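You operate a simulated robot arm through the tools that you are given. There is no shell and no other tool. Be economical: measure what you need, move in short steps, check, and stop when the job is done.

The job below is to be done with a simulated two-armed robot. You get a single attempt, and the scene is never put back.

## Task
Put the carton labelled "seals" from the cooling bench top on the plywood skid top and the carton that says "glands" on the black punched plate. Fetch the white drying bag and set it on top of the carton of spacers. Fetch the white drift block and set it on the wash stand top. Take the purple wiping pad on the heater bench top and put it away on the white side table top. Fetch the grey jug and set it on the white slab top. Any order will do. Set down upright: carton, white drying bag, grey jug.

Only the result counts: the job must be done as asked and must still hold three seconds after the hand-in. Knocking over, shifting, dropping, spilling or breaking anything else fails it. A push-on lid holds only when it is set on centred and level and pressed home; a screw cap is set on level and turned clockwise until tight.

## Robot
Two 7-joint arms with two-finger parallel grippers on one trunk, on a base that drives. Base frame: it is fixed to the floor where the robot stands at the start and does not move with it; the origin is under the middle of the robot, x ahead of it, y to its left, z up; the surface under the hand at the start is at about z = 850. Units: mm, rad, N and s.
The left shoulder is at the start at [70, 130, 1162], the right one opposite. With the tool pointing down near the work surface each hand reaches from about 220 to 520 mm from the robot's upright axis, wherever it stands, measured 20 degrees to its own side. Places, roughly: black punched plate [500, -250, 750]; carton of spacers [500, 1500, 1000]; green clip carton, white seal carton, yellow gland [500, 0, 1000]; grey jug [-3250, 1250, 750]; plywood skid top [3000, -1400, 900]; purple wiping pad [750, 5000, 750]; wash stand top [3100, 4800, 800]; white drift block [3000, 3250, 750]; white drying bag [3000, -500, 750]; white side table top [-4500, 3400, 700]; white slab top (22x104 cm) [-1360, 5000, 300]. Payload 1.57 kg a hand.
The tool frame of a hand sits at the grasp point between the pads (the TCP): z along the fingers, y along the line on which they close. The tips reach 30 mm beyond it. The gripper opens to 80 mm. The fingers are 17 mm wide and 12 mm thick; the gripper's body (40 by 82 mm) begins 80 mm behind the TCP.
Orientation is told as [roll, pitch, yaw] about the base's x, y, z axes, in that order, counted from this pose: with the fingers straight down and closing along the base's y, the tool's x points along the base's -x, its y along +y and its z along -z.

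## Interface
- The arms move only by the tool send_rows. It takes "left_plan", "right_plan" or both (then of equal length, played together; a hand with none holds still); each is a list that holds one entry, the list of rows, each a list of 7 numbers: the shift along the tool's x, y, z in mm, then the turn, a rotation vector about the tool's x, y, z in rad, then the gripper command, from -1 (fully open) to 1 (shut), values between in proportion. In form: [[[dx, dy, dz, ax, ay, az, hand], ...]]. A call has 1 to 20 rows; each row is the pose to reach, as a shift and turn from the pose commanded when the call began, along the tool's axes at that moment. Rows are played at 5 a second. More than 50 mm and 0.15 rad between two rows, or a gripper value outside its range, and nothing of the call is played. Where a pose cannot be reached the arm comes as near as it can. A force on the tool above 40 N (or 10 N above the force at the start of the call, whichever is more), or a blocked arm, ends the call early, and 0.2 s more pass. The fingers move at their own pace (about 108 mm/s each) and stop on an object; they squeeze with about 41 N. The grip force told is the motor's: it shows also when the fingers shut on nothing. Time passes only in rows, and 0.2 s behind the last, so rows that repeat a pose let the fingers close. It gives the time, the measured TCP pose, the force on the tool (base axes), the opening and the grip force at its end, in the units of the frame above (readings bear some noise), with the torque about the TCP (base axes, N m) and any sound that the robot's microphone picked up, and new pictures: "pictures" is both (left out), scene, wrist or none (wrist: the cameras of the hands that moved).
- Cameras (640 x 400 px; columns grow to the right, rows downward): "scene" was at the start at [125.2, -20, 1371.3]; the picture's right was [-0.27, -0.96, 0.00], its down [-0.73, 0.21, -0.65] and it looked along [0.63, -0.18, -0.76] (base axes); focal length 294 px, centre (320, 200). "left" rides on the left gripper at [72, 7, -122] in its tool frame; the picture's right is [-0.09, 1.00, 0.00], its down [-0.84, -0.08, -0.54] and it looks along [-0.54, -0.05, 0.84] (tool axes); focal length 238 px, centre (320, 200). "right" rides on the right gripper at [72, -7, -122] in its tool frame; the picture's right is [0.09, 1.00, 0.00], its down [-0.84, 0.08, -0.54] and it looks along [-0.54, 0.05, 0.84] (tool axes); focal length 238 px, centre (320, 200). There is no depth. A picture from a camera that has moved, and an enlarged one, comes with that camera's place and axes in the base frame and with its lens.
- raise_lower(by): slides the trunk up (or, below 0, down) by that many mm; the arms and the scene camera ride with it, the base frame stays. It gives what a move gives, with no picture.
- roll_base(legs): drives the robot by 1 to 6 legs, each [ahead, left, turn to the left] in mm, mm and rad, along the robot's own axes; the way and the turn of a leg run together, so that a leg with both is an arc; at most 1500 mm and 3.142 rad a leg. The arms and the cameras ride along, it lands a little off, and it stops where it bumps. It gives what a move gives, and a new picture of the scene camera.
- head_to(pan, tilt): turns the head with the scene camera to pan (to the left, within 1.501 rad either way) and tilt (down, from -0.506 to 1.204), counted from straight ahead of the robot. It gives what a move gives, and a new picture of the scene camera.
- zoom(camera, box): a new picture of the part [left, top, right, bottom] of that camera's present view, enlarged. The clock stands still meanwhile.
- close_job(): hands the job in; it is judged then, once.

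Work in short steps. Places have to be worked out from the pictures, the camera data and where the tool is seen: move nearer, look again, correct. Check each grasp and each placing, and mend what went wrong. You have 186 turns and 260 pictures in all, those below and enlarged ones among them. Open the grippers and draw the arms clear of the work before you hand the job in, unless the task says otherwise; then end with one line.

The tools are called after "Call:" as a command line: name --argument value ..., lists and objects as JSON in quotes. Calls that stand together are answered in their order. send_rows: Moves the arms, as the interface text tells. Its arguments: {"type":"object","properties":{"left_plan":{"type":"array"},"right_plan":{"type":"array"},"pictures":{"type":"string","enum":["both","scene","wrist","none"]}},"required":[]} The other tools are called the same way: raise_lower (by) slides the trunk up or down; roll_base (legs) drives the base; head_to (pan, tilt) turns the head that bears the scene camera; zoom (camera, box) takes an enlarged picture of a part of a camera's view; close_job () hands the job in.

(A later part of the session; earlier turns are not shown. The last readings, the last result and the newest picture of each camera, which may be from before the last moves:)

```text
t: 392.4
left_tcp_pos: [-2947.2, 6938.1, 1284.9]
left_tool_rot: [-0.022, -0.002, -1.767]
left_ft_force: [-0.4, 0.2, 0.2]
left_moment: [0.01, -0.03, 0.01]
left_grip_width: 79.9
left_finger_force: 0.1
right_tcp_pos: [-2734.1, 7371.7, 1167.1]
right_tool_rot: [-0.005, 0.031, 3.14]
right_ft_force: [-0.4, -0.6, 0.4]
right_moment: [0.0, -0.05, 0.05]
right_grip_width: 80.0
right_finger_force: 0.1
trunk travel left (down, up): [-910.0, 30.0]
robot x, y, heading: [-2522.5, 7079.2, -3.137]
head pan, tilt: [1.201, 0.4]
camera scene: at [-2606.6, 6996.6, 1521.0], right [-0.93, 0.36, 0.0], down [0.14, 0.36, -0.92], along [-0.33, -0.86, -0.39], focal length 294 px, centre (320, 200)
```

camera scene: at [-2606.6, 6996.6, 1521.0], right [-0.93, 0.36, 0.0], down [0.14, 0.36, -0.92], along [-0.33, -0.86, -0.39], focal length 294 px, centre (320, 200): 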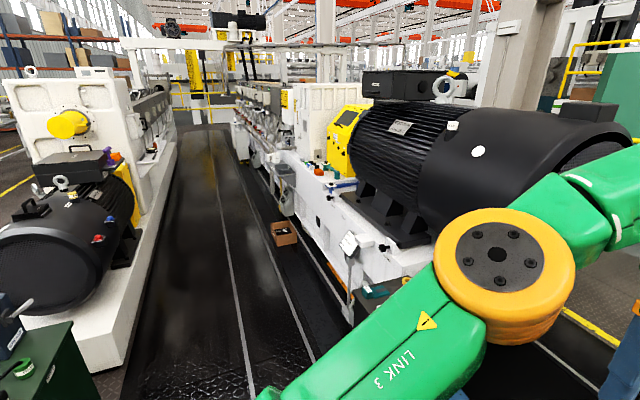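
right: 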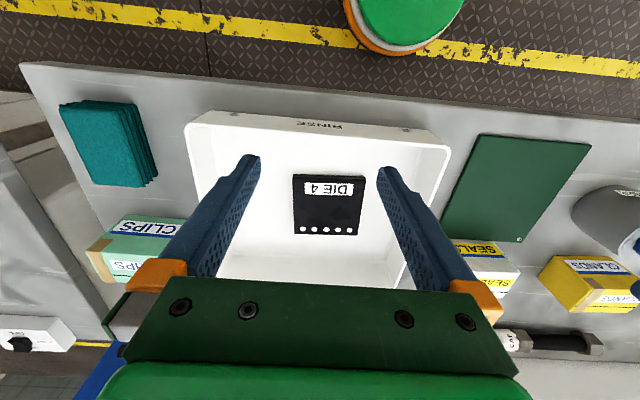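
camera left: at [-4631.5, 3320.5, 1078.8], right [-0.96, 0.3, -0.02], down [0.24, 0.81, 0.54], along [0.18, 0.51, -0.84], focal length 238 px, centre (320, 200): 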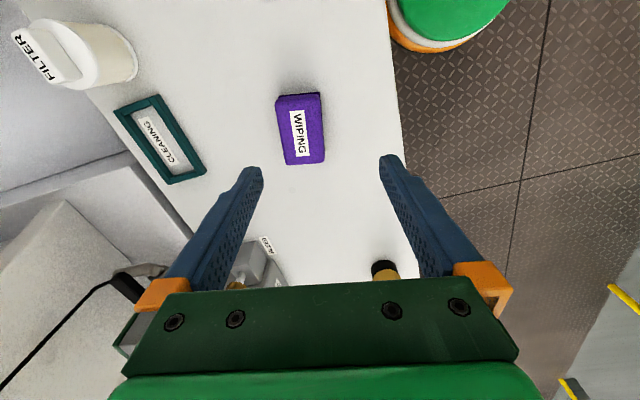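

Corridor is about x -1980…-3300. Strafe south in stages.

Call:
roll_base --legs '[[0, 1400, 0], [0, 1400, 0]]'

```text
t: 405.9
left_tcp_pos: [-2986.2, 4170.1, 1286.1]
left_tool_rot: [-0.021, -0.002, -1.793]
left_ft_force: [-0.7, 0.5, 0.4]
left_moment: [-0.02, 0.0, -0.01]
left_grip_width: 79.9
left_finger_force: 0.1
right_tcp_pos: [-2761.7, 4597.9, 1167.5]
right_tool_rot: [-0.004, 0.031, 3.114]
right_ft_force: [-0.4, 0.1, -0.5]
right_moment: [-0.03, 0.02, 0.0]
right_grip_width: 80.2
right_finger_force: 0.0
trunk travel left (down, up): [-910.0, 30.0]
robot x, y, heading: [-2556.4, 4301.2, 3.119]
head pan, tilt: [1.201, 0.4]
camera scene: at [-2643.8, 4219.9, 1521.0], right [-0.92, 0.38, 0.0], down [0.15, 0.36, -0.92], along [-0.35, -0.85, -0.39], focal length 294 px, centre (320, 200)
```

scene: 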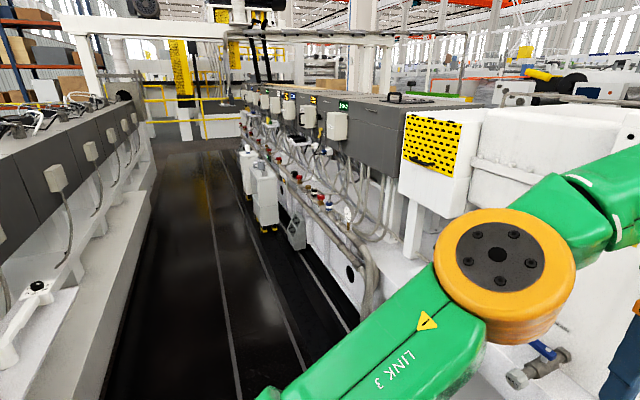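

Let me enlarge the area with the white stands, where the jug should be.

Call:
zoom --camera "scene" --box '[200, 110, 380, 260]'

```text
2.67 times, centred on (290, 185) of scene
camera zoom: at [-2643.8, 4219.9, 1521.0], right [-0.92, 0.38, 0.0], down [0.15, 0.36, -0.92], along [-0.35, -0.85, -0.39], focal length 784 px, centre (400, 240)
```

zoom: 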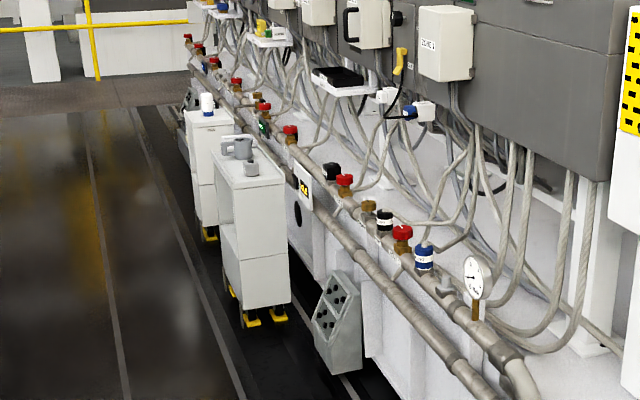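

The grey jug is on the white stand at about [-3160, 1430]. Continue south to y≈1600.

Call:
roll_base --legs '[[0, 1330, 0.022], [0, 1330, 0]]'

Call:
head_to --pan 0.2 --tilt 0.6

```text
t: 418.6
left_tcp_pos: [-2955.0, 1538.4, 1287.2]
left_tool_rot: [-0.022, -0.002, -1.738]
left_ft_force: [-0.2, 1.0, -0.4]
left_moment: [-0.06, 0.03, 0.0]
left_grip_width: 80.1
left_finger_force: 0.1
right_tcp_pos: [-2754.2, 1975.8, 1168.0]
right_tool_rot: [-0.003, 0.034, -3.117]
right_ft_force: [0.0, 0.2, -0.1]
right_moment: [0.0, -0.02, -0.02]
right_grip_width: 79.9
right_finger_force: 0.1
trunk travel left (down, up): [-910.0, 30.0]
robot x, y, heading: [-2535.8, 1693.0, -3.112]
head pan, tilt: [1.201, 0.4]
camera scene: at [-2616.0, 1604.9, 1521.0], right [-0.94, 0.33, 0.0], down [0.13, 0.37, -0.92], along [-0.3, -0.87, -0.39], focal length 294 px, centre (320, 200)
```

scene: 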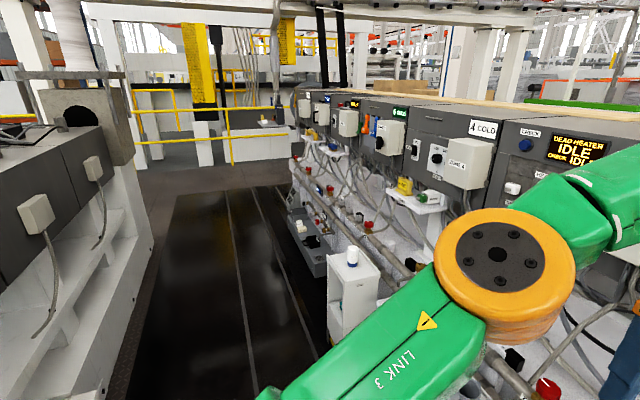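

```text
t: 419.9
left_tcp_pos: [-2954.7, 1536.2, 1285.7]
left_tool_rot: [-0.022, -0.001, -1.738]
left_ft_force: [-0.4, -0.5, 0.0]
left_moment: [-0.01, 0.01, 0.0]
left_grip_width: 80.0
left_finger_force: 0.1
right_tcp_pos: [-2753.4, 1975.8, 1167.9]
right_tool_rot: [-0.006, 0.032, -3.116]
right_ft_force: [0.1, 0.3, -0.7]
right_moment: [-0.02, -0.03, -0.01]
right_grip_width: 80.1
right_finger_force: 0.0
trunk travel left (down, up): [-910.0, 30.0]
robot x, y, heading: [-2532.3, 1693.1, -3.106]
head pan, tilt: [0.201, 0.6]
camera scene: at [-2671.3, 1670.8, 1502.8], right [-0.23, 0.97, 0.0], down [0.55, 0.13, -0.83], along [-0.8, -0.19, -0.56], focal length 294 px, centre (320, 200)
```

scene: 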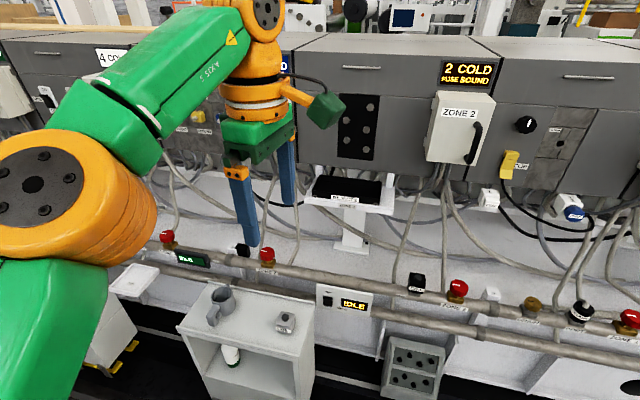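

Jug is near [-3110, 1265] on the stand (top ≈700). Lower the trunk, shift south and approach.

Call:
raise_lower --by -300

Call:
roll_base --legs '[[0, 275, -0.035]]'

Call:
zoom --camera "left" --box '[0, 0, 640, 400]'

```text
t: 422.9
left_tcp_pos: [-2955.1, 1536.8, 985.4]
left_tool_rot: [-0.023, -0.004, -1.739]
left_ft_force: [0.5, 0.6, 0.5]
left_moment: [0.03, -0.01, 0.04]
left_grip_width: 80.0
left_finger_force: 0.1
right_tcp_pos: [-2753.4, 1974.6, 867.5]
right_tool_rot: [-0.005, 0.029, -3.116]
right_ft_force: [-0.3, 0.4, 0.1]
right_moment: [0.05, 0.02, -0.05]
right_grip_width: 80.2
right_finger_force: 0.0
trunk travel left (down, up): [-610.0, 330.0]
robot x, y, heading: [-2535.2, 1691.8, -3.103]
head pan, tilt: [0.201, 0.6]
```

```text
t: 424.8
left_tcp_pos: [-2956.6, 1278.1, 985.9]
left_tool_rot: [-0.023, -0.002, -1.774]
left_ft_force: [-0.7, 0.1, -0.5]
left_moment: [0.01, 0.03, -0.02]
left_grip_width: 80.0
left_finger_force: 0.1
right_tcp_pos: [-2738.9, 1711.0, 867.2]
right_tool_rot: [-0.003, 0.032, 3.133]
right_ft_force: [0.1, -0.2, 0.5]
right_moment: [0.01, -0.02, 0.0]
right_grip_width: 79.8
right_finger_force: 0.0
trunk travel left (down, up): [-610.0, 330.0]
robot x, y, heading: [-2529.8, 1418.1, 3.138]
head pan, tilt: [0.201, 0.6]
camera scene: at [-2667.6, 1402.9, 1202.7], right [-0.2, 0.98, 0.0], down [0.55, 0.11, -0.83], along [-0.81, -0.16, -0.56], focal length 294 px, centre (320, 200)
```

scene: 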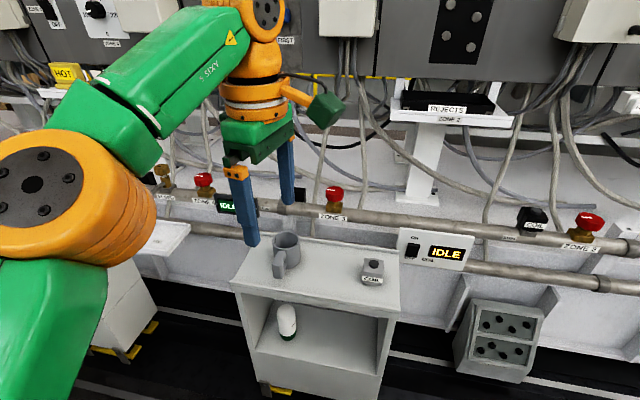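

```text
1.00 times, centred on (320, 200) of left (not enlarged: the box is as wide or as high as the picture)
camera zoom: at [-2934.1, 1347.8, 1107.6], right [0.96, -0.29, -0.02], down [-0.23, -0.81, 0.55], along [-0.18, -0.52, -0.84], focal length 238 px, centre (320, 200)
```

zoom: 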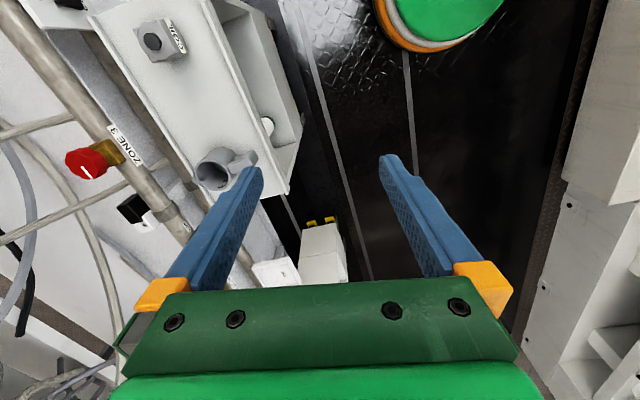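

Triangulation puts the jug's rim at about [-3231, 1196, 668], Ø~73. Zoom to see the handle.

Call:
zoom --camera "scene" --box '[240, 215, 400, 315]'

Call:
zoom --camera "left" --box '[170, 120, 300, 220]'

```text
4.00 times, centred on (320, 265) of scene
camera zoom: at [-2667.6, 1402.9, 1202.7], right [-0.2, 0.98, 0.0], down [0.55, 0.11, -0.83], along [-0.81, -0.16, -0.56], focal length 1177 px, centre (320, -60)
```

zoom: 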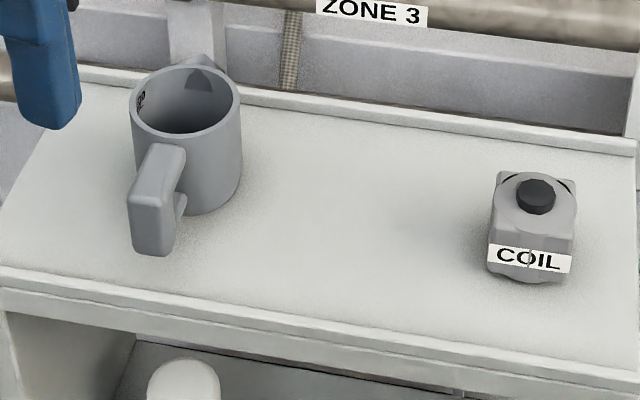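

```text
4.00 times, centred on (235, 170) of left
camera zoom: at [-2934.1, 1347.8, 1107.6], right [0.96, -0.29, -0.02], down [-0.23, -0.81, 0.55], along [-0.18, -0.52, -0.84], focal length 953 px, centre (660, 320)
```

zoom: 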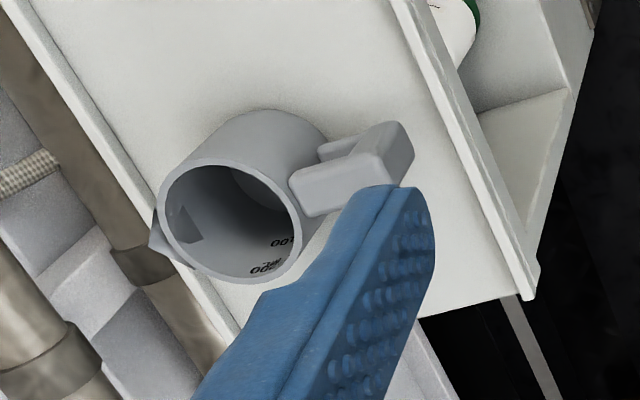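

I'll grip the jug by its handle (≈26 mm thick, pointing to +x at ≈[-3180, 1188]) with the fingers closing along y. First turn the hand, and position the base.

Call:
send_rows --left_plan '[[[0, 0, 0, 0, 0, 0.14, -1], [0, 0, 0, 0, 0, 0.28, -1], [0, 0, 0, 0, 0, 0.42, -1], [0, 0, 0, 0, 0, 0.56, -1], [0, 0, 0, 0, 0, 0.7, -1], [0, 0, 0, 0, 0, 0.84, -1], [0, 0, 0, 0, 0, 0.98, -1], [0, 0, 0, 0, 0, 1.12, -1], [0, 0, 0, 0, 0, 1.26, -1], [0, 0, 0, 0, 0, 1.37, -1]]]' --pictures "none"

Call:
roll_base --legs '[[0, 92, 0], [180, 0, 0]]'

Call:
zoom --camera "left" --box '[0, 0, 640, 400]'

```text
t: 427.0
left_tcp_pos: [-2954.7, 1278.1, 985.7]
left_tool_rot: [-0.005, -0.022, 3.138]
left_ft_force: [-0.2, -0.6, -0.9]
left_moment: [0.01, 0.02, 0.01]
left_grip_width: 79.9
left_finger_force: 0.0
right_tcp_pos: [-2740.2, 1710.4, 867.5]
right_tool_rot: [-0.005, 0.032, 3.133]
right_ft_force: [-0.9, -0.3, 0.2]
right_moment: [-0.01, 0.01, -0.02]
right_grip_width: 80.2
right_finger_force: 0.2
trunk travel left (down, up): [-610.0, 330.0]
robot x, y, heading: [-2526.2, 1416.5, 3.141]
head pan, tilt: [0.201, 0.6]
```

```text
t: 429.2
left_tcp_pos: [-3134.6, 1187.5, 986.1]
left_tool_rot: [-0.005, -0.022, 3.142]
left_ft_force: [-0.3, 0.0, -0.6]
left_moment: [0.02, 0.01, 0.01]
left_grip_width: 80.1
left_finger_force: 0.1
right_tcp_pos: [-2920.8, 1618.5, 866.8]
right_tool_rot: [-0.005, 0.03, 3.137]
right_ft_force: [0.5, 0.2, 0.0]
right_moment: [-0.01, -0.01, -0.02]
right_grip_width: 80.0
right_finger_force: 0.0
trunk travel left (down, up): [-610.0, 330.0]
robot x, y, heading: [-2713.4, 1326.1, -3.141]
head pan, tilt: [0.201, 0.6]
camera scene: at [-2847.1, 1312.1, 1202.8], right [-0.2, 0.98, 0.0], down [0.55, 0.11, -0.83], along [-0.81, -0.16, -0.56], focal length 294 px, centre (320, 200)
```

scene: 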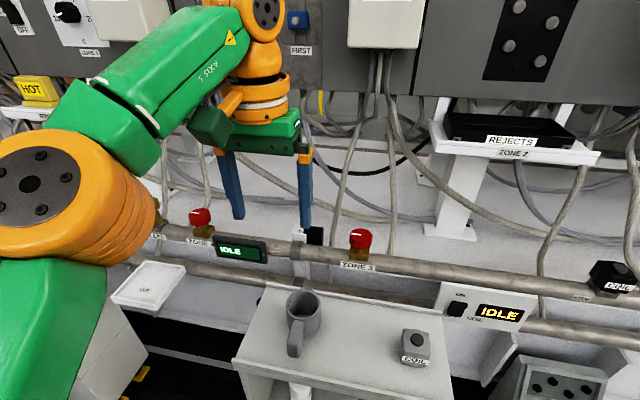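

```text
1.00 times, centred on (320, 200) of left (not enlarged: the box is as wide or as high as the picture)
camera zoom: at [-3062.1, 1181.0, 1106.5], right [-0.09, -1.0, 0.0], down [-0.82, 0.08, 0.56], along [-0.56, 0.05, -0.83], focal length 238 px, centre (320, 200)
```

zoom: 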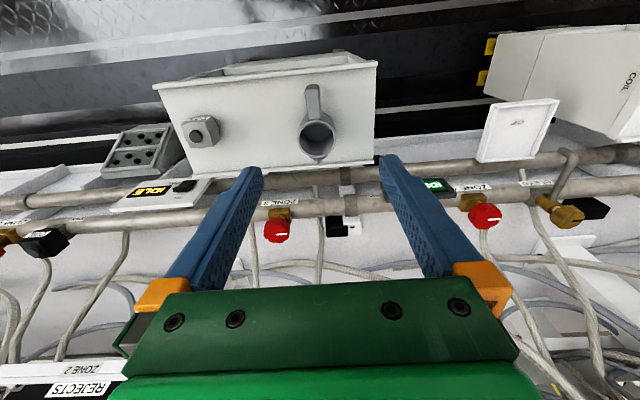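

Refined: rim centre [-3219, 1200, 675], handle from x≈-3182 to -3135 at y≈1200. Shift the hand over the handle, lower the trunk 200, and look.

Call:
send_rows --left_plan '[[[-9, -6, 0, 0, 0, 0, -1], [-18, -13, 0, 0, 0, 0, -1]]]' --pictures "none"

Call:
raise_lower --by -230

Call:
zoom --camera "left" --box '[0, 0, 640, 400]'

Call:
zoom --camera "scene" --box '[0, 0, 640, 400]'

```text
t: 429.8
left_tcp_pos: [-3135.8, 1187.6, 986.2]
left_tool_rot: [-0.004, -0.022, 3.143]
left_ft_force: [0.7, -0.2, 0.6]
left_moment: [-0.01, 0.0, 0.0]
left_grip_width: 80.0
left_finger_force: 0.1
left hand out of reach, approached as far as the arm can: row 1, 2
right_tcp_pos: [-2920.3, 1618.8, 867.5]
right_tool_rot: [-0.006, 0.031, 3.134]
right_ft_force: [0.1, -0.6, 0.2]
right_moment: [-0.03, 0.02, 0.01]
right_grip_width: 80.0
right_finger_force: 0.0
trunk travel left (down, up): [-610.0, 330.0]
robot x, y, heading: [-2708.9, 1326.2, -3.141]
head pan, tilt: [0.201, 0.6]
```

```text
t: 432.2
left_tcp_pos: [-3134.2, 1187.0, 756.5]
left_tool_rot: [-0.004, -0.022, 3.142]
left_ft_force: [-1.1, -0.3, 0.0]
left_moment: [0.02, 0.0, -0.02]
left_grip_width: 79.7
left_finger_force: 0.0
right_tcp_pos: [-2920.6, 1618.3, 637.7]
right_tool_rot: [-0.005, 0.031, 3.135]
right_ft_force: [-0.5, -0.1, -1.2]
right_moment: [-0.01, -0.02, 0.03]
right_grip_width: 80.3
right_finger_force: 0.0
trunk travel left (down, up): [-380.0, 560.0]
robot x, y, heading: [-2713.2, 1327.8, -3.146]
head pan, tilt: [0.201, 0.6]
```

```text
1.00 times, centred on (320, 200) of left (not enlarged: the box is as wide or as high as the picture)
camera zoom: at [-3062.7, 1181.0, 876.3], right [-0.09, -1.0, 0.0], down [-0.82, 0.08, 0.56], along [-0.56, 0.05, -0.83], focal length 238 px, centre (320, 200)
```

zoom: 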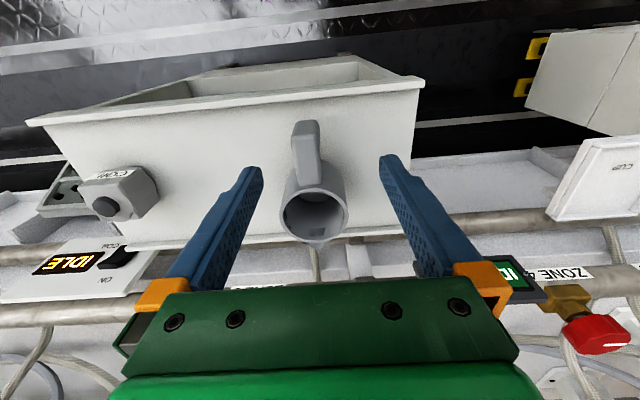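

```text
1.00 times, centred on (320, 200) of scene (not enlarged: the box is as wide or as high as the picture)
camera zoom: at [-2847.8, 1312.1, 972.8], right [-0.2, 0.98, 0.0], down [0.55, 0.11, -0.83], along [-0.81, -0.16, -0.56], focal length 294 px, centre (320, 200)
```

zoom: 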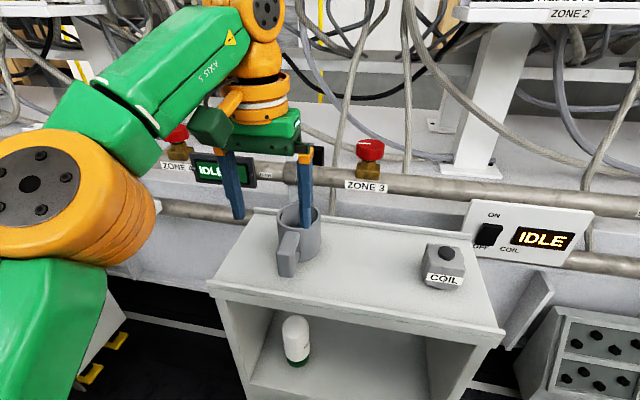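

Handle centre ≈[-3150, 1200]. Shift while lowering to just above it.

Call:
send_rows --left_plan '[[[-6, -6, 15, 0, 0, 0, -1], [-12, -13, 30, 0, 0, 0, -1], [-17, -13, 40, 0, 0, 0, -1], [-17, -13, 40, 0, 0, 0, -1]]]' --pictures "wrist"

```text
t: 433.2
left_tcp_pos: [-3153.8, 1201.5, 716.9]
left_tool_rot: [-0.002, -0.023, 3.141]
left_ft_force: [-0.9, -0.1, -0.5]
left_moment: [-0.01, -0.04, 0.01]
left_grip_width: 79.7
left_finger_force: 0.0
right_tcp_pos: [-2920.7, 1619.6, 637.5]
right_tool_rot: [-0.006, 0.031, 3.133]
right_ft_force: [0.4, 0.5, 0.5]
right_moment: [0.01, 0.02, -0.03]
right_grip_width: 80.0
right_finger_force: 0.0
trunk travel left (down, up): [-380.0, 560.0]
robot x, y, heading: [-2711.2, 1327.6, -3.142]
head pan, tilt: [0.201, 0.6]
camera left: at [-3080.1, 1194.4, 836.4], right [-0.09, -1.0, 0.0], down [-0.82, 0.08, 0.56], along [-0.56, 0.05, -0.83], focal length 238 px, centre (320, 200)
```

left: 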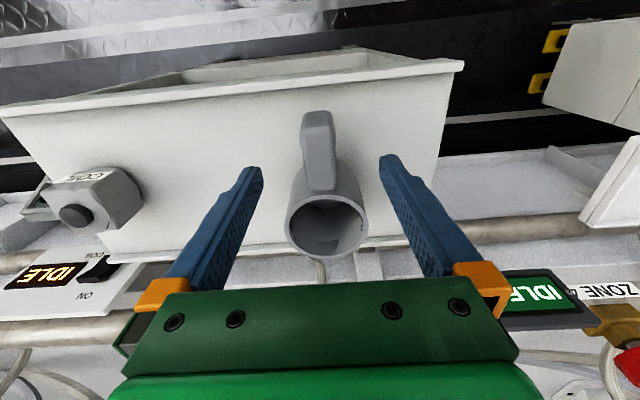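

Centred over the handle. Descend 72 mm and close.

Call:
send_rows --left_plan '[[[0, 0, 30, 0, 0, 0, -1], [0, 0, 60, 0, 0, 0, -1], [0, 0, 74, 0, 0, 0, -1], [0, 0, 74, 0, 0, 0, 0.3], [0, 0, 74, 0, 0, 0, 1], [0, 0, 74, 0, 0, 0, 1], [0, 0, 74, 0, 0, 0, 1]]]' --pictures "both"

```text
t: 434.8
left_tcp_pos: [-3156.0, 1200.5, 641.1]
left_tool_rot: [-0.005, -0.021, 3.139]
left_ft_force: [0.9, 0.3, -0.1]
left_moment: [-0.01, 0.0, 0.0]
left_grip_width: 25.1
left_finger_force: 37.0
right_tcp_pos: [-2920.0, 1619.4, 637.6]
right_tool_rot: [-0.007, 0.032, 3.135]
right_ft_force: [0.6, -0.7, 0.0]
right_moment: [-0.01, 0.01, -0.02]
right_grip_width: 80.3
right_finger_force: 0.1
trunk travel left (down, up): [-380.0, 560.0]
robot x, y, heading: [-2713.8, 1329.2, -3.14]
head pan, tilt: [0.201, 0.6]
camera scene: at [-2848.0, 1312.1, 972.7], right [-0.2, 0.98, 0.0], down [0.55, 0.11, -0.82], along [-0.81, -0.16, -0.57], focal length 294 px, centre (320, 200)
camera left: at [-3083.1, 1193.6, 761.8], right [-0.09, -1.0, 0.0], down [-0.82, 0.08, 0.56], along [-0.56, 0.05, -0.83], focal length 238 px, centre (320, 200)
```

scene: 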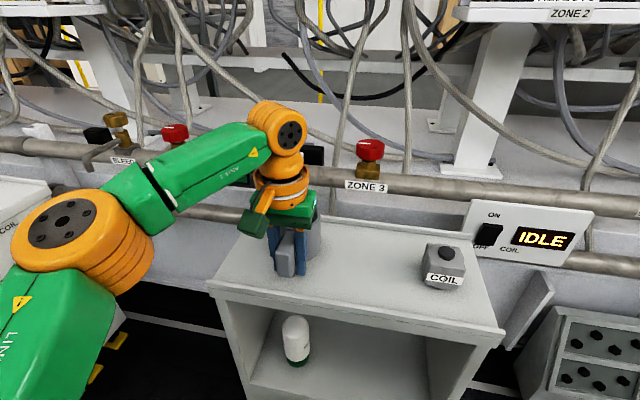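
left: 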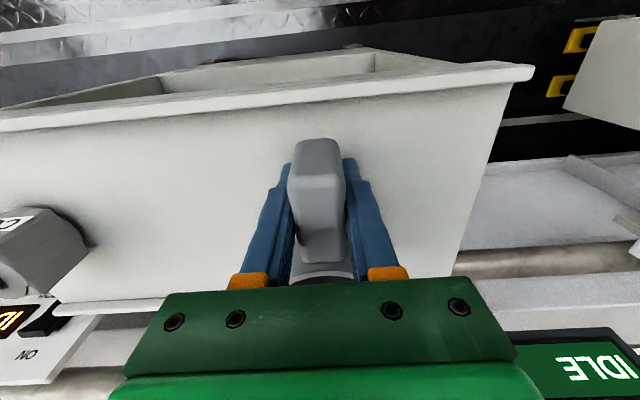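

Handle held. Lift gently 80 mm and check the jug's attitude.

Call:
send_rows --left_plan '[[[0, 0, 0, 0, 0, 0, 1], [0, 0, -10, 0, 0, 0, 1], [0, 0, -30, 0, 0, 0, 1], [0, 0, -55, 0, 0, 0, 1], [0, 0, -80, 0, 0, 0, 1], [0, 0, -80, 0, 0, 0, 1]]]' --pictures "both"

Call:
zoom --camera "scene" --box '[200, 120, 360, 300]'

```text
t: 436.2
left_tcp_pos: [-3153.9, 1202.1, 721.8]
left_tool_rot: [-0.005, -0.021, 3.142]
left_ft_force: [0.0, 0.3, -0.6]
left_moment: [-0.03, -0.02, -0.01]
left_grip_width: 25.5
left_finger_force: 36.6
right_tcp_pos: [-2920.0, 1619.7, 637.9]
right_tool_rot: [-0.006, 0.031, 3.136]
right_ft_force: [0.1, -0.4, -0.9]
right_moment: [0.02, -0.03, 0.03]
right_grip_width: 80.0
right_finger_force: 0.0
trunk travel left (down, up): [-380.0, 560.0]
robot x, y, heading: [-2712.3, 1329.3, -3.144]
head pan, tilt: [0.201, 0.6]
camera scene: at [-2848.1, 1311.9, 972.7], right [-0.2, 0.98, 0.0], down [0.55, 0.11, -0.82], along [-0.81, -0.16, -0.57], focal length 294 px, centre (320, 200)
camera left: at [-3080.5, 1195.0, 842.3], right [-0.09, -1.0, 0.0], down [-0.82, 0.08, 0.56], along [-0.56, 0.05, -0.83], focal length 238 px, centre (320, 200)
```

scene: 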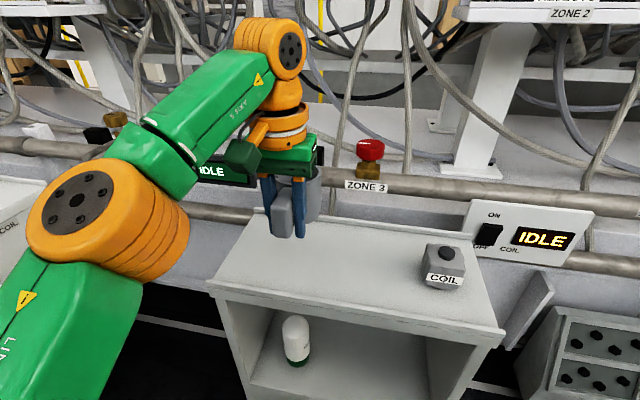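
left: 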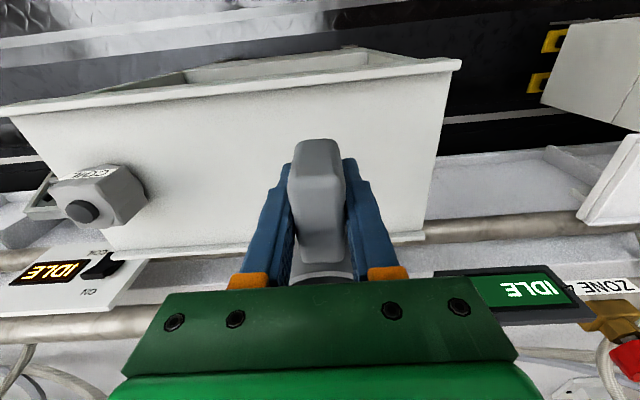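

```text
2.22 times, centred on (280, 210) of scene
camera zoom: at [-2848.1, 1311.9, 972.7], right [-0.2, 0.98, 0.0], down [0.55, 0.11, -0.82], along [-0.81, -0.16, -0.57], focal length 654 px, centre (409, 178)
```

zoom: 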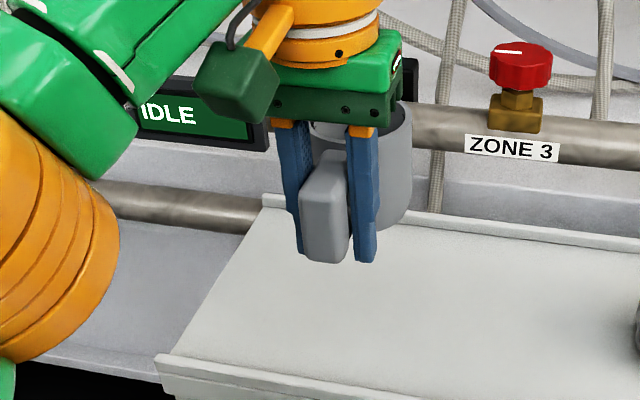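

The jug is held level. Back out, raise the trunk and strafe north through the corridor.

Call:
roll_base --legs '[[-200, 0, 0], [0, -1400, 0], [0, -1400, 0]]'

Call:
raise_lower --by 200

```text
t: 450.9
left_tcp_pos: [-2934.9, 3985.4, 722.6]
left_tool_rot: [-0.004, -0.02, -3.128]
left_ft_force: [0.5, 0.3, -0.1]
left_moment: [0.03, -0.01, 0.0]
left_grip_width: 25.5
left_finger_force: 36.8
right_tcp_pos: [-2708.3, 4407.8, 637.5]
right_tool_rot: [-0.006, 0.032, -3.135]
right_ft_force: [-0.4, -0.2, -0.3]
right_moment: [-0.03, 0.0, 0.02]
right_grip_width: 79.8
right_finger_force: 0.0
trunk travel left (down, up): [-380.0, 560.0]
robot x, y, heading: [-2493.2, 4120.3, -3.129]
head pan, tilt: [0.201, 0.6]
camera scene: at [-2631.7, 4101.1, 972.7], right [-0.21, 0.98, 0.0], down [0.55, 0.12, -0.82], along [-0.81, -0.18, -0.57], focal length 294 px, centre (320, 200)
```

scene: 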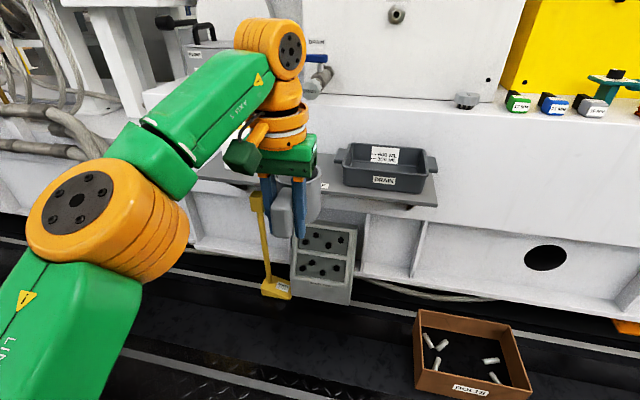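

```text
t: 453.1
left_tcp_pos: [-2935.6, 3985.9, 922.3]
left_tool_rot: [-0.004, -0.021, -3.126]
left_ft_force: [-0.3, 1.0, -0.5]
left_moment: [0.0, -0.01, 0.02]
left_grip_width: 25.7
left_finger_force: 37.0
right_tcp_pos: [-2708.8, 4407.0, 838.5]
right_tool_rot: [-0.005, 0.031, -3.134]
right_ft_force: [0.2, 0.0, -0.3]
right_moment: [0.0, -0.01, 0.03]
right_grip_width: 80.2
right_finger_force: 0.1
trunk travel left (down, up): [-580.0, 360.0]
robot x, y, heading: [-2493.6, 4116.8, -3.124]
head pan, tilt: [0.201, 0.6]
```

Continue north out of the corridor, then back eastward past the cabinet.

Call:
roll_base --legs '[[0, -1480, -0.016], [0, -1460, 0], [-920, 0, 0], [-900, 0, 0]]'

Call:
head_to --pan 0.8 --tilt 0.4

```text
t: 476.1
left_tcp_pos: [-1170.5, 6948.8, 921.1]
left_tool_rot: [-0.004, -0.021, 3.131]
left_ft_force: [0.3, 0.3, -0.1]
left_moment: [0.0, -0.02, -0.01]
left_grip_width: 25.6
left_finger_force: 37.0
right_tcp_pos: [-934.1, 7364.4, 836.9]
right_tool_rot: [-0.004, 0.032, 3.126]
right_ft_force: [0.3, 0.7, -0.4]
right_moment: [0.01, 0.03, 0.01]
right_grip_width: 79.9
right_finger_force: 0.1
trunk travel left (down, up): [-580.0, 360.0]
robot x, y, heading: [-727.2, 7070.7, 3.131]
head pan, tilt: [0.201, 0.6]
camera scene: at [-865.3, 7056.4, 1172.7], right [-0.19, 0.98, 0.0], down [0.55, 0.11, -0.82], along [-0.81, -0.16, -0.57], focal length 294 px, centre (320, 200)
```

scene: 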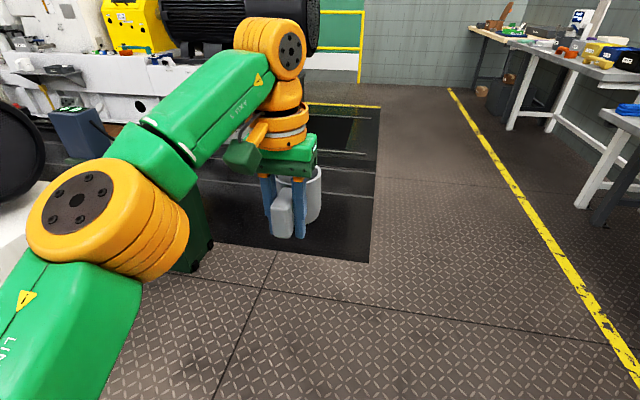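

```text
t: 477.1
left_tcp_pos: [-1172.1, 6949.7, 921.7]
left_tool_rot: [-0.004, -0.021, 3.131]
left_ft_force: [-0.3, 1.0, -0.4]
left_moment: [0.01, -0.02, -0.01]
left_grip_width: 25.3
left_finger_force: 36.5
right_tcp_pos: [-935.8, 7363.9, 837.5]
right_tool_rot: [-0.005, 0.032, 3.127]
right_ft_force: [0.2, 0.9, 0.8]
right_moment: [0.0, 0.03, -0.02]
right_grip_width: 80.1
right_finger_force: 0.1
trunk travel left (down, up): [-580.0, 360.0]
robot x, y, heading: [-729.4, 7075.0, 3.132]
head pan, tilt: [0.799, 0.4]
camera scene: at [-843.8, 7007.5, 1190.9], right [-0.71, 0.7, 0.0], down [0.27, 0.28, -0.92], along [-0.65, -0.65, -0.39], focal length 294 px, centre (320, 200)
```

scene: 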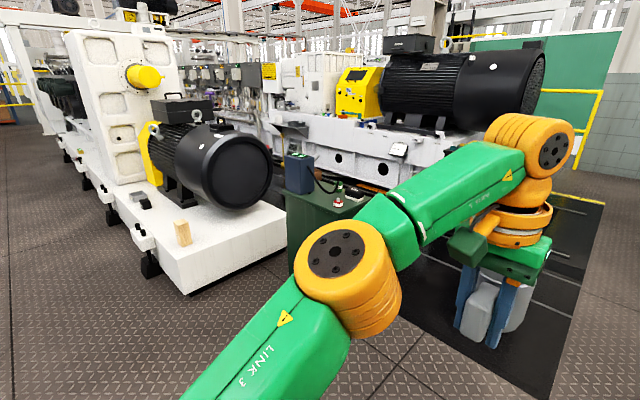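

The white slab (with a wooden block near its end) is to the south-west. Move a bit east and strafe south alongside it, then look.

Call:
roll_base --legs '[[-80, 0, 0.01], [0, 1400, 0], [0, 480, 0]]'

Call:
head_to --pan 0.0 --tilt 0.75

```text
t: 487.1
left_tcp_pos: [-1082.9, 5087.5, 922.4]
left_tool_rot: [-0.003, -0.019, -3.135]
left_ft_force: [0.1, 0.2, -0.4]
left_moment: [-0.02, -0.01, 0.02]
left_grip_width: 25.7
left_finger_force: 36.8
right_tcp_pos: [-853.6, 5505.3, 836.9]
right_tool_rot: [-0.006, 0.033, 3.14]
right_ft_force: [0.2, 0.6, 0.0]
right_moment: [-0.03, 0.0, -0.03]
right_grip_width: 80.0
right_finger_force: 0.1
trunk travel left (down, up): [-580.0, 360.0]
robot x, y, heading: [-643.6, 5218.0, -3.132]
head pan, tilt: [0.799, 0.4]
camera scene: at [-757.1, 5149.8, 1191.0], right [-0.72, 0.69, 0.0], down [0.27, 0.28, -0.92], along [-0.64, -0.66, -0.39], focal length 294 px, centre (320, 200)
```

scene: 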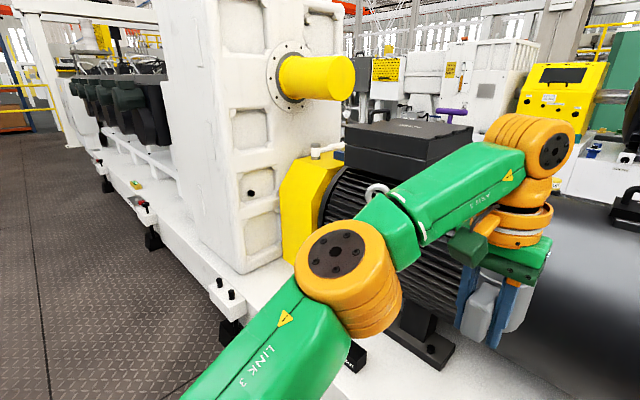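

```text
t: 488.2
left_tcp_pos: [-1083.3, 5086.2, 922.0]
left_tool_rot: [-0.003, -0.022, -3.137]
left_ft_force: [-0.4, -0.7, -0.4]
left_moment: [0.0, -0.04, -0.01]
left_grip_width: 25.7
left_finger_force: 37.4
right_tcp_pos: [-854.3, 5505.1, 837.8]
right_tool_rot: [-0.005, 0.031, 3.14]
right_ft_force: [0.0, -0.5, -0.7]
right_moment: [-0.01, 0.02, 0.01]
right_grip_width: 79.9
right_finger_force: 0.1
trunk travel left (down, up): [-580.0, 360.0]
robot x, y, heading: [-643.5, 5213.8, -3.137]
head pan, tilt: [0.0, 0.75]
camera scene: at [-775.8, 5215.8, 1159.9], right [-0.01, 1.0, 0.0], down [0.68, 0.0, -0.73], along [-0.73, 0.0, -0.68], focal length 294 px, centre (320, 200)
```

scene: 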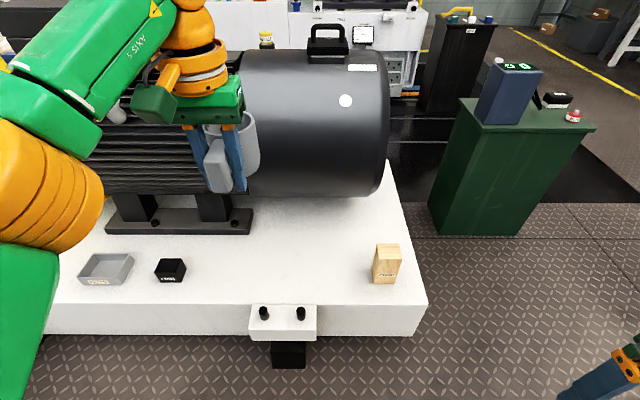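

Free strip on the slab between the black box and wood block; target jug centre [-1360, 5085], so TCP x≈-1295. Drive ahead 212 and then lower the trunk.

Call:
roll_base --legs '[[212, 0, -0.004]]'

Call:
raise_lower --by -300

Call:
zoom --camera "left" --box '[0, 0, 640, 400]'

Call:
zoom --camera "scene" --box '[0, 0, 640, 400]'

```text
t: 489.9
left_tcp_pos: [-1301.0, 5089.9, 921.8]
left_tool_rot: [-0.002, -0.021, 3.139]
left_ft_force: [0.4, -0.4, -1.2]
left_moment: [0.0, -0.04, 0.01]
left_grip_width: 25.6
left_finger_force: 37.3
right_tcp_pos: [-1067.5, 5506.0, 837.1]
right_tool_rot: [-0.005, 0.032, 3.135]
right_ft_force: [0.3, -0.3, 0.6]
right_moment: [-0.03, -0.01, 0.0]
right_grip_width: 80.1
right_finger_force: 0.0
trunk travel left (down, up): [-580.0, 360.0]
robot x, y, heading: [-859.6, 5216.2, 3.143]
head pan, tilt: [0.0, 0.75]
camera scene: at [-991.8, 5216.4, 1159.9], right [0.0, 1.0, 0.0], down [0.68, 0.0, -0.73], along [-0.73, 0.0, -0.68], focal length 294 px, centre (320, 200)
```

scene: 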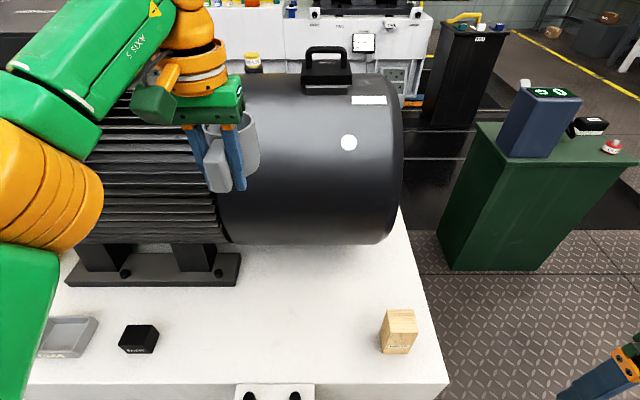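

```text
t: 492.9
left_tcp_pos: [-1299.9, 5088.8, 621.5]
left_tool_rot: [-0.003, -0.019, 3.14]
left_ft_force: [-0.2, -0.7, -0.4]
left_moment: [-0.01, -0.03, 0.01]
left_grip_width: 25.7
left_finger_force: 36.8
right_tcp_pos: [-1067.9, 5505.7, 537.4]
right_tool_rot: [-0.006, 0.031, 3.132]
right_ft_force: [0.5, -0.5, -0.3]
right_moment: [0.0, -0.01, -0.01]
right_grip_width: 79.9
right_finger_force: 0.0
trunk travel left (down, up): [-280.0, 660.0]
robot x, y, heading: [-858.8, 5215.7, 3.131]
head pan, tilt: [0.0, 0.75]
```

```text
1.00 times, centred on (320, 200) of left (not enlarged: the box is as wide or as high as the picture)
camera zoom: at [-1228.5, 5082.2, 742.2], right [-0.09, -1.0, 0.0], down [-0.82, 0.08, 0.56], along [-0.56, 0.05, -0.83], focal length 238 px, centre (320, 200)
```

zoom: 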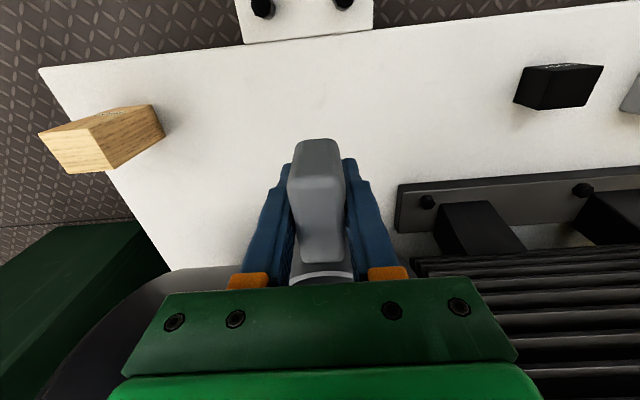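

```text
1.00 times, centred on (320, 200) of scene (not enlarged: the box is as wide or as high as the picture)
camera zoom: at [-992.1, 5216.4, 859.9], right [0.0, 1.0, 0.0], down [0.68, 0.0, -0.73], along [-0.73, 0.0, -0.68], focal length 294 px, centre (320, 200)
```

zoom: 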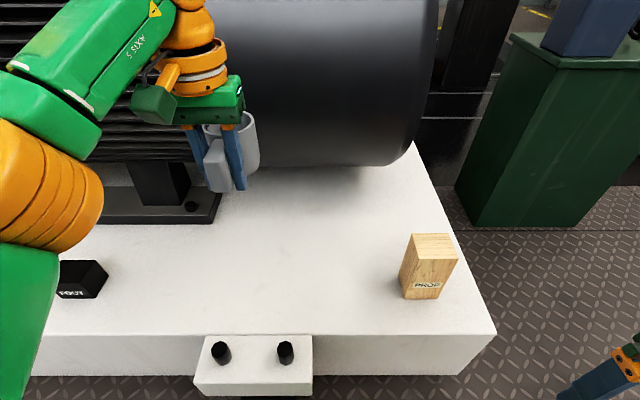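

Clear. Lower the trunk another 170 mm.

Call:
raise_lower --by -170

Call:
zoom --camera "scene" --box '[0, 0, 640, 400]'

```text
t: 494.8
left_tcp_pos: [-1300.6, 5088.6, 451.7]
left_tool_rot: [-0.004, -0.021, 3.141]
left_ft_force: [0.3, 0.0, -0.8]
left_moment: [-0.01, -0.01, 0.01]
left_grip_width: 25.8
left_finger_force: 36.8
right_tcp_pos: [-1067.8, 5506.7, 368.3]
right_tool_rot: [-0.005, 0.032, 3.133]
right_ft_force: [0.0, 0.7, 0.2]
right_moment: [0.01, -0.03, 0.0]
right_grip_width: 79.7
right_finger_force: 0.1
trunk travel left (down, up): [-110.0, 830.0]
robot x, y, heading: [-859.8, 5214.4, 3.137]
head pan, tilt: [0.0, 0.75]
```

```text
1.00 times, centred on (320, 200) of scene (not enlarged: the box is as wide or as high as the picture)
camera zoom: at [-992.0, 5216.4, 689.9], right [0.0, 1.0, 0.0], down [0.68, 0.0, -0.73], along [-0.73, 0.0, -0.68], focal length 294 px, centre (320, 200)
```

zoom: 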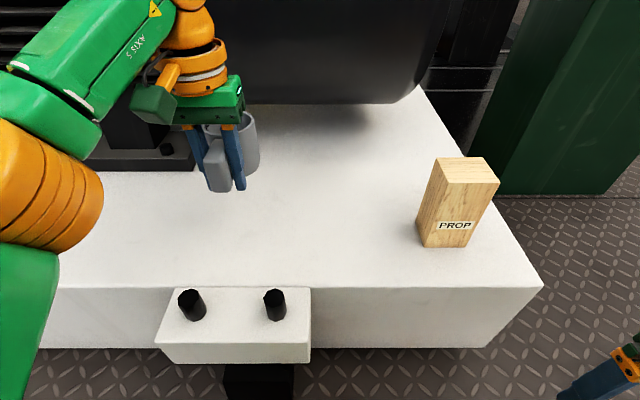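

Slab top ≈298. Lower with the arm, finishing in small steps until contact.

Call:
send_rows --left_plan '[[[0, 0, 25, 0, 0, 0, 1], [0, 0, 45, 0, 0, 0, 1], [0, 0, 60, 0, 0, 0, 1], [0, 0, 66, 0, 0, 0, 1], [0, 0, 70, 0, 0, 0, 1], [0, 0, 73, 0, 0, 0, 1]]]' --pictures "scene"

Call:
zoom --camera "scene" --box '[140, 100, 340, 260]'

```text
t: 496.2
left_tcp_pos: [-1302.4, 5089.5, 379.1]
left_tool_rot: [-0.003, -0.022, 3.142]
left_ft_force: [0.0, 0.2, -1.1]
left_moment: [-0.02, -0.01, 0.03]
left_grip_width: 25.6
left_finger_force: 36.9
right_tcp_pos: [-1069.1, 5506.2, 367.0]
right_tool_rot: [-0.004, 0.033, 3.133]
right_ft_force: [-0.1, 0.9, 1.1]
right_moment: [0.0, 0.03, -0.02]
right_grip_width: 79.9
right_finger_force: 0.1
trunk travel left (down, up): [-110.0, 830.0]
robot x, y, heading: [-860.0, 5216.9, 3.139]
head pan, tilt: [0.0, 0.75]
camera scene: at [-992.1, 5216.4, 689.8], right [0.0, 1.0, 0.0], down [0.68, 0.0, -0.73], along [-0.73, 0.0, -0.68], focal length 294 px, centre (320, 200)
```

scene: 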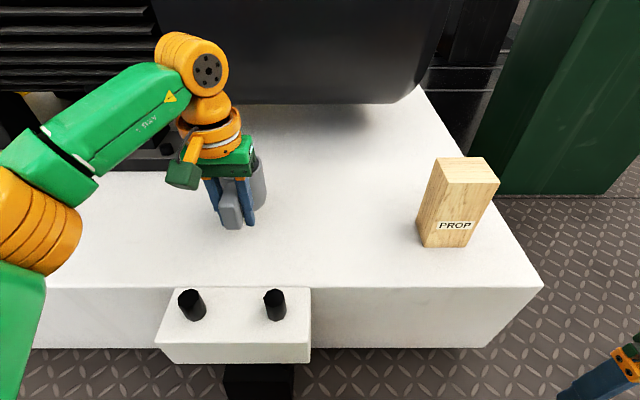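

```text
2.50 times, centred on (240, 180) of scene
camera zoom: at [-992.1, 5216.4, 689.8], right [0.0, 1.0, 0.0], down [0.68, 0.0, -0.73], along [-0.73, 0.0, -0.68], focal length 735 px, centre (520, 250)
```

zoom: 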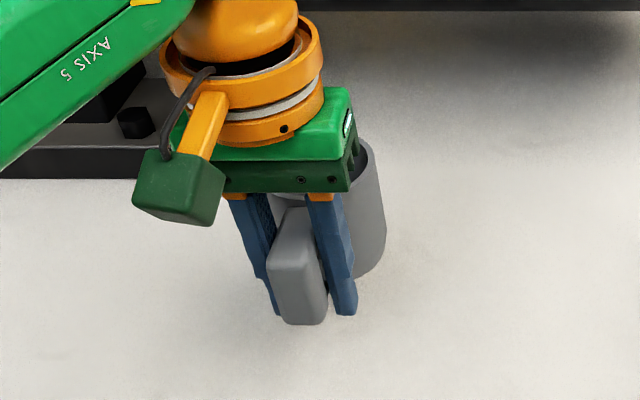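

Continue in short, small steps to sense contact gently.

Call:
send_rows --left_plan '[[[0, 0, 2, 0, 0, 0, 1], [0, 0, 4, 0, 0, 0, 1], [0, 0, 6, 0, 0, 0, 1], [0, 0, 8, 0, 0, 0, 1]]]' --pictures "none"

```text
t: 497.2
left_tcp_pos: [-1302.4, 5089.4, 371.9]
left_tool_rot: [-0.003, -0.023, 3.14]
left_ft_force: [0.4, 0.1, -0.7]
left_moment: [0.01, -0.03, 0.01]
left_grip_width: 25.2
left_finger_force: 36.6
right_tcp_pos: [-1068.1, 5505.9, 367.4]
right_tool_rot: [-0.005, 0.032, 3.134]
right_ft_force: [-0.1, 0.1, 0.4]
right_moment: [0.0, 0.01, -0.02]
right_grip_width: 79.9
right_finger_force: 0.1
trunk travel left (down, up): [-110.0, 830.0]
robot x, y, heading: [-860.4, 5215.9, 3.14]
head pan, tilt: [0.0, 0.75]
```

Call:
send_rows --left_plan '[[[0, 0, 2, 0, 0, 0, 1], [0, 0, 4, 0, 0, 0, 1], [0, 0, 6, 0, 0, 0, 1]]]' --pictures "none"

```text
t: 498.0
left_tcp_pos: [-1302.8, 5089.3, 365.0]
left_tool_rot: [-0.003, -0.022, 3.14]
left_ft_force: [0.7, 0.2, -0.9]
left_moment: [-0.01, -0.04, -0.04]
left_grip_width: 25.3
left_finger_force: 36.9
right_tcp_pos: [-1066.7, 5506.5, 367.3]
right_tool_rot: [-0.005, 0.031, 3.132]
right_ft_force: [-0.4, 0.3, 0.0]
right_moment: [0.0, 0.04, -0.01]
right_grip_width: 79.9
right_finger_force: 0.1
trunk travel left (down, up): [-110.0, 830.0]
robot x, y, heading: [-857.2, 5218.0, 3.135]
head pan, tilt: [0.0, 0.75]
```

Call:
send_rows --left_plan '[[[0, 0, 2, 0, 0, 0, 1], [0, 0, 4, 0, 0, 0, 1], [0, 0, 5.5, 0, 0, 0, 1]]]' --pictures "none"

Call:
zoom --camera "scene" --box '[140, 100, 340, 260]'

```text
t: 498.8
left_tcp_pos: [-1303.8, 5090.2, 359.3]
left_tool_rot: [-0.003, -0.019, 3.14]
left_ft_force: [1.1, -1.2, -1.4]
left_moment: [0.03, -0.02, 0.0]
left_grip_width: 25.4
left_finger_force: 36.8
right_tcp_pos: [-1068.7, 5506.0, 367.4]
right_tool_rot: [-0.005, 0.032, 3.132]
right_ft_force: [0.6, -0.3, 0.0]
right_moment: [-0.01, -0.01, 0.0]
right_grip_width: 79.9
right_finger_force: 0.1
trunk travel left (down, up): [-110.0, 830.0]
robot x, y, heading: [-859.2, 5213.4, 3.143]
head pan, tilt: [0.0, 0.75]
```

```text
2.50 times, centred on (240, 180) of scene
camera zoom: at [-992.1, 5216.4, 689.8], right [0.0, 1.0, 0.0], down [0.68, 0.0, -0.73], along [-0.73, 0.0, -0.68], focal length 735 px, centre (520, 250)
```

zoom: 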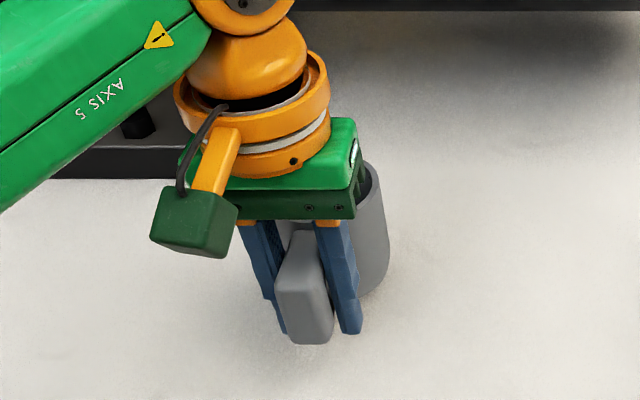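

Nearly down; the shadow is closing. Continue.

Call:
send_rows --left_plan '[[[0, 0, 2, 0, 0, 0, 1], [0, 0, 4, 0, 0, 0, 1], [0, 0, 5.5, 0, 0, 0, 1]]]' --pictures "none"

```text
t: 499.6
left_tcp_pos: [-1303.7, 5089.2, 354.3]
left_tool_rot: [-0.003, -0.021, 3.14]
left_ft_force: [0.0, -0.2, -0.9]
left_moment: [0.0, -0.03, -0.02]
left_grip_width: 25.6
left_finger_force: 36.7
right_tcp_pos: [-1067.9, 5506.0, 368.6]
right_tool_rot: [-0.004, 0.032, 3.134]
right_ft_force: [-0.9, -0.3, 0.0]
right_moment: [0.0, -0.02, -0.03]
right_grip_width: 79.8
right_finger_force: 0.0
trunk travel left (down, up): [-110.0, 830.0]
robot x, y, heading: [-858.7, 5216.1, 3.141]
head pan, tilt: [0.0, 0.75]
```

Call:
send_rows --left_plan '[[[0, 0, 2, 0, 0, 0, 1], [0, 0, 4, 0, 0, 0, 1], [0, 0, 5.5, 0, 0, 0, 1]]]' --pictures "none"

```text
t: 500.4
left_tcp_pos: [-1303.2, 5090.4, 349.1]
left_tool_rot: [-0.002, -0.021, 3.141]
left_ft_force: [0.8, -0.8, -0.6]
left_moment: [0.01, -0.04, 0.02]
left_grip_width: 25.8
left_finger_force: 37.3
right_tcp_pos: [-1067.8, 5507.1, 367.1]
right_tool_rot: [-0.006, 0.031, 3.133]
right_ft_force: [0.6, 0.3, 0.2]
right_moment: [0.01, 0.0, -0.03]
right_grip_width: 80.1
right_finger_force: 0.0
trunk travel left (down, up): [-110.0, 830.0]
robot x, y, heading: [-863.4, 5212.4, 3.135]
head pan, tilt: [0.0, 0.75]
```

Call:
send_rows --left_plan '[[[0, 0, 2, 0, 0, 0, 1], [0, 0, 4, 0, 0, 0, 1], [0, 0, 5.5, 0, 0, 0, 1]]]' --pictures "none"

Call:
zoom --camera "scene" --box '[180, 140, 320, 260]'

```text
t: 501.2
left_tcp_pos: [-1303.4, 5088.2, 342.2]
left_tool_rot: [-0.003, -0.023, 3.14]
left_ft_force: [1.2, 0.4, -0.3]
left_moment: [-0.05, -0.02, 0.03]
left_grip_width: 25.2
left_finger_force: 37.1
right_tcp_pos: [-1068.5, 5506.2, 367.5]
right_tool_rot: [-0.006, 0.03, 3.134]
right_ft_force: [0.1, -0.6, 0.8]
right_moment: [-0.02, -0.02, 0.02]
right_grip_width: 80.1
right_finger_force: 0.0
trunk travel left (down, up): [-110.0, 830.0]
robot x, y, heading: [-862.2, 5217.0, 3.141]
head pan, tilt: [0.0, 0.75]
```

```text
3.33 times, centred on (250, 200) of scene
camera zoom: at [-992.1, 5216.4, 689.8], right [0.0, 1.0, 0.0], down [0.68, 0.0, -0.73], along [-0.73, 0.0, -0.68], focal length 980 px, centre (553, 200)
```

zoom: 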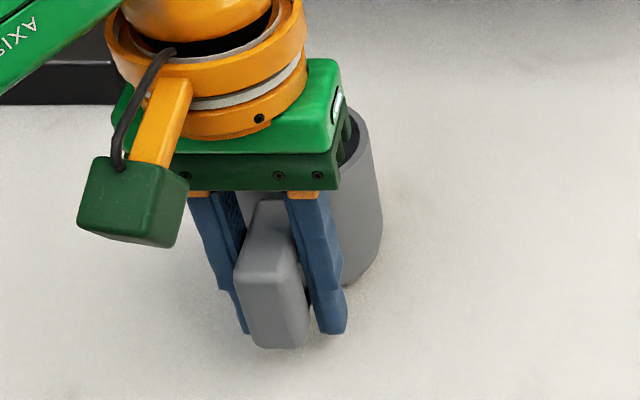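

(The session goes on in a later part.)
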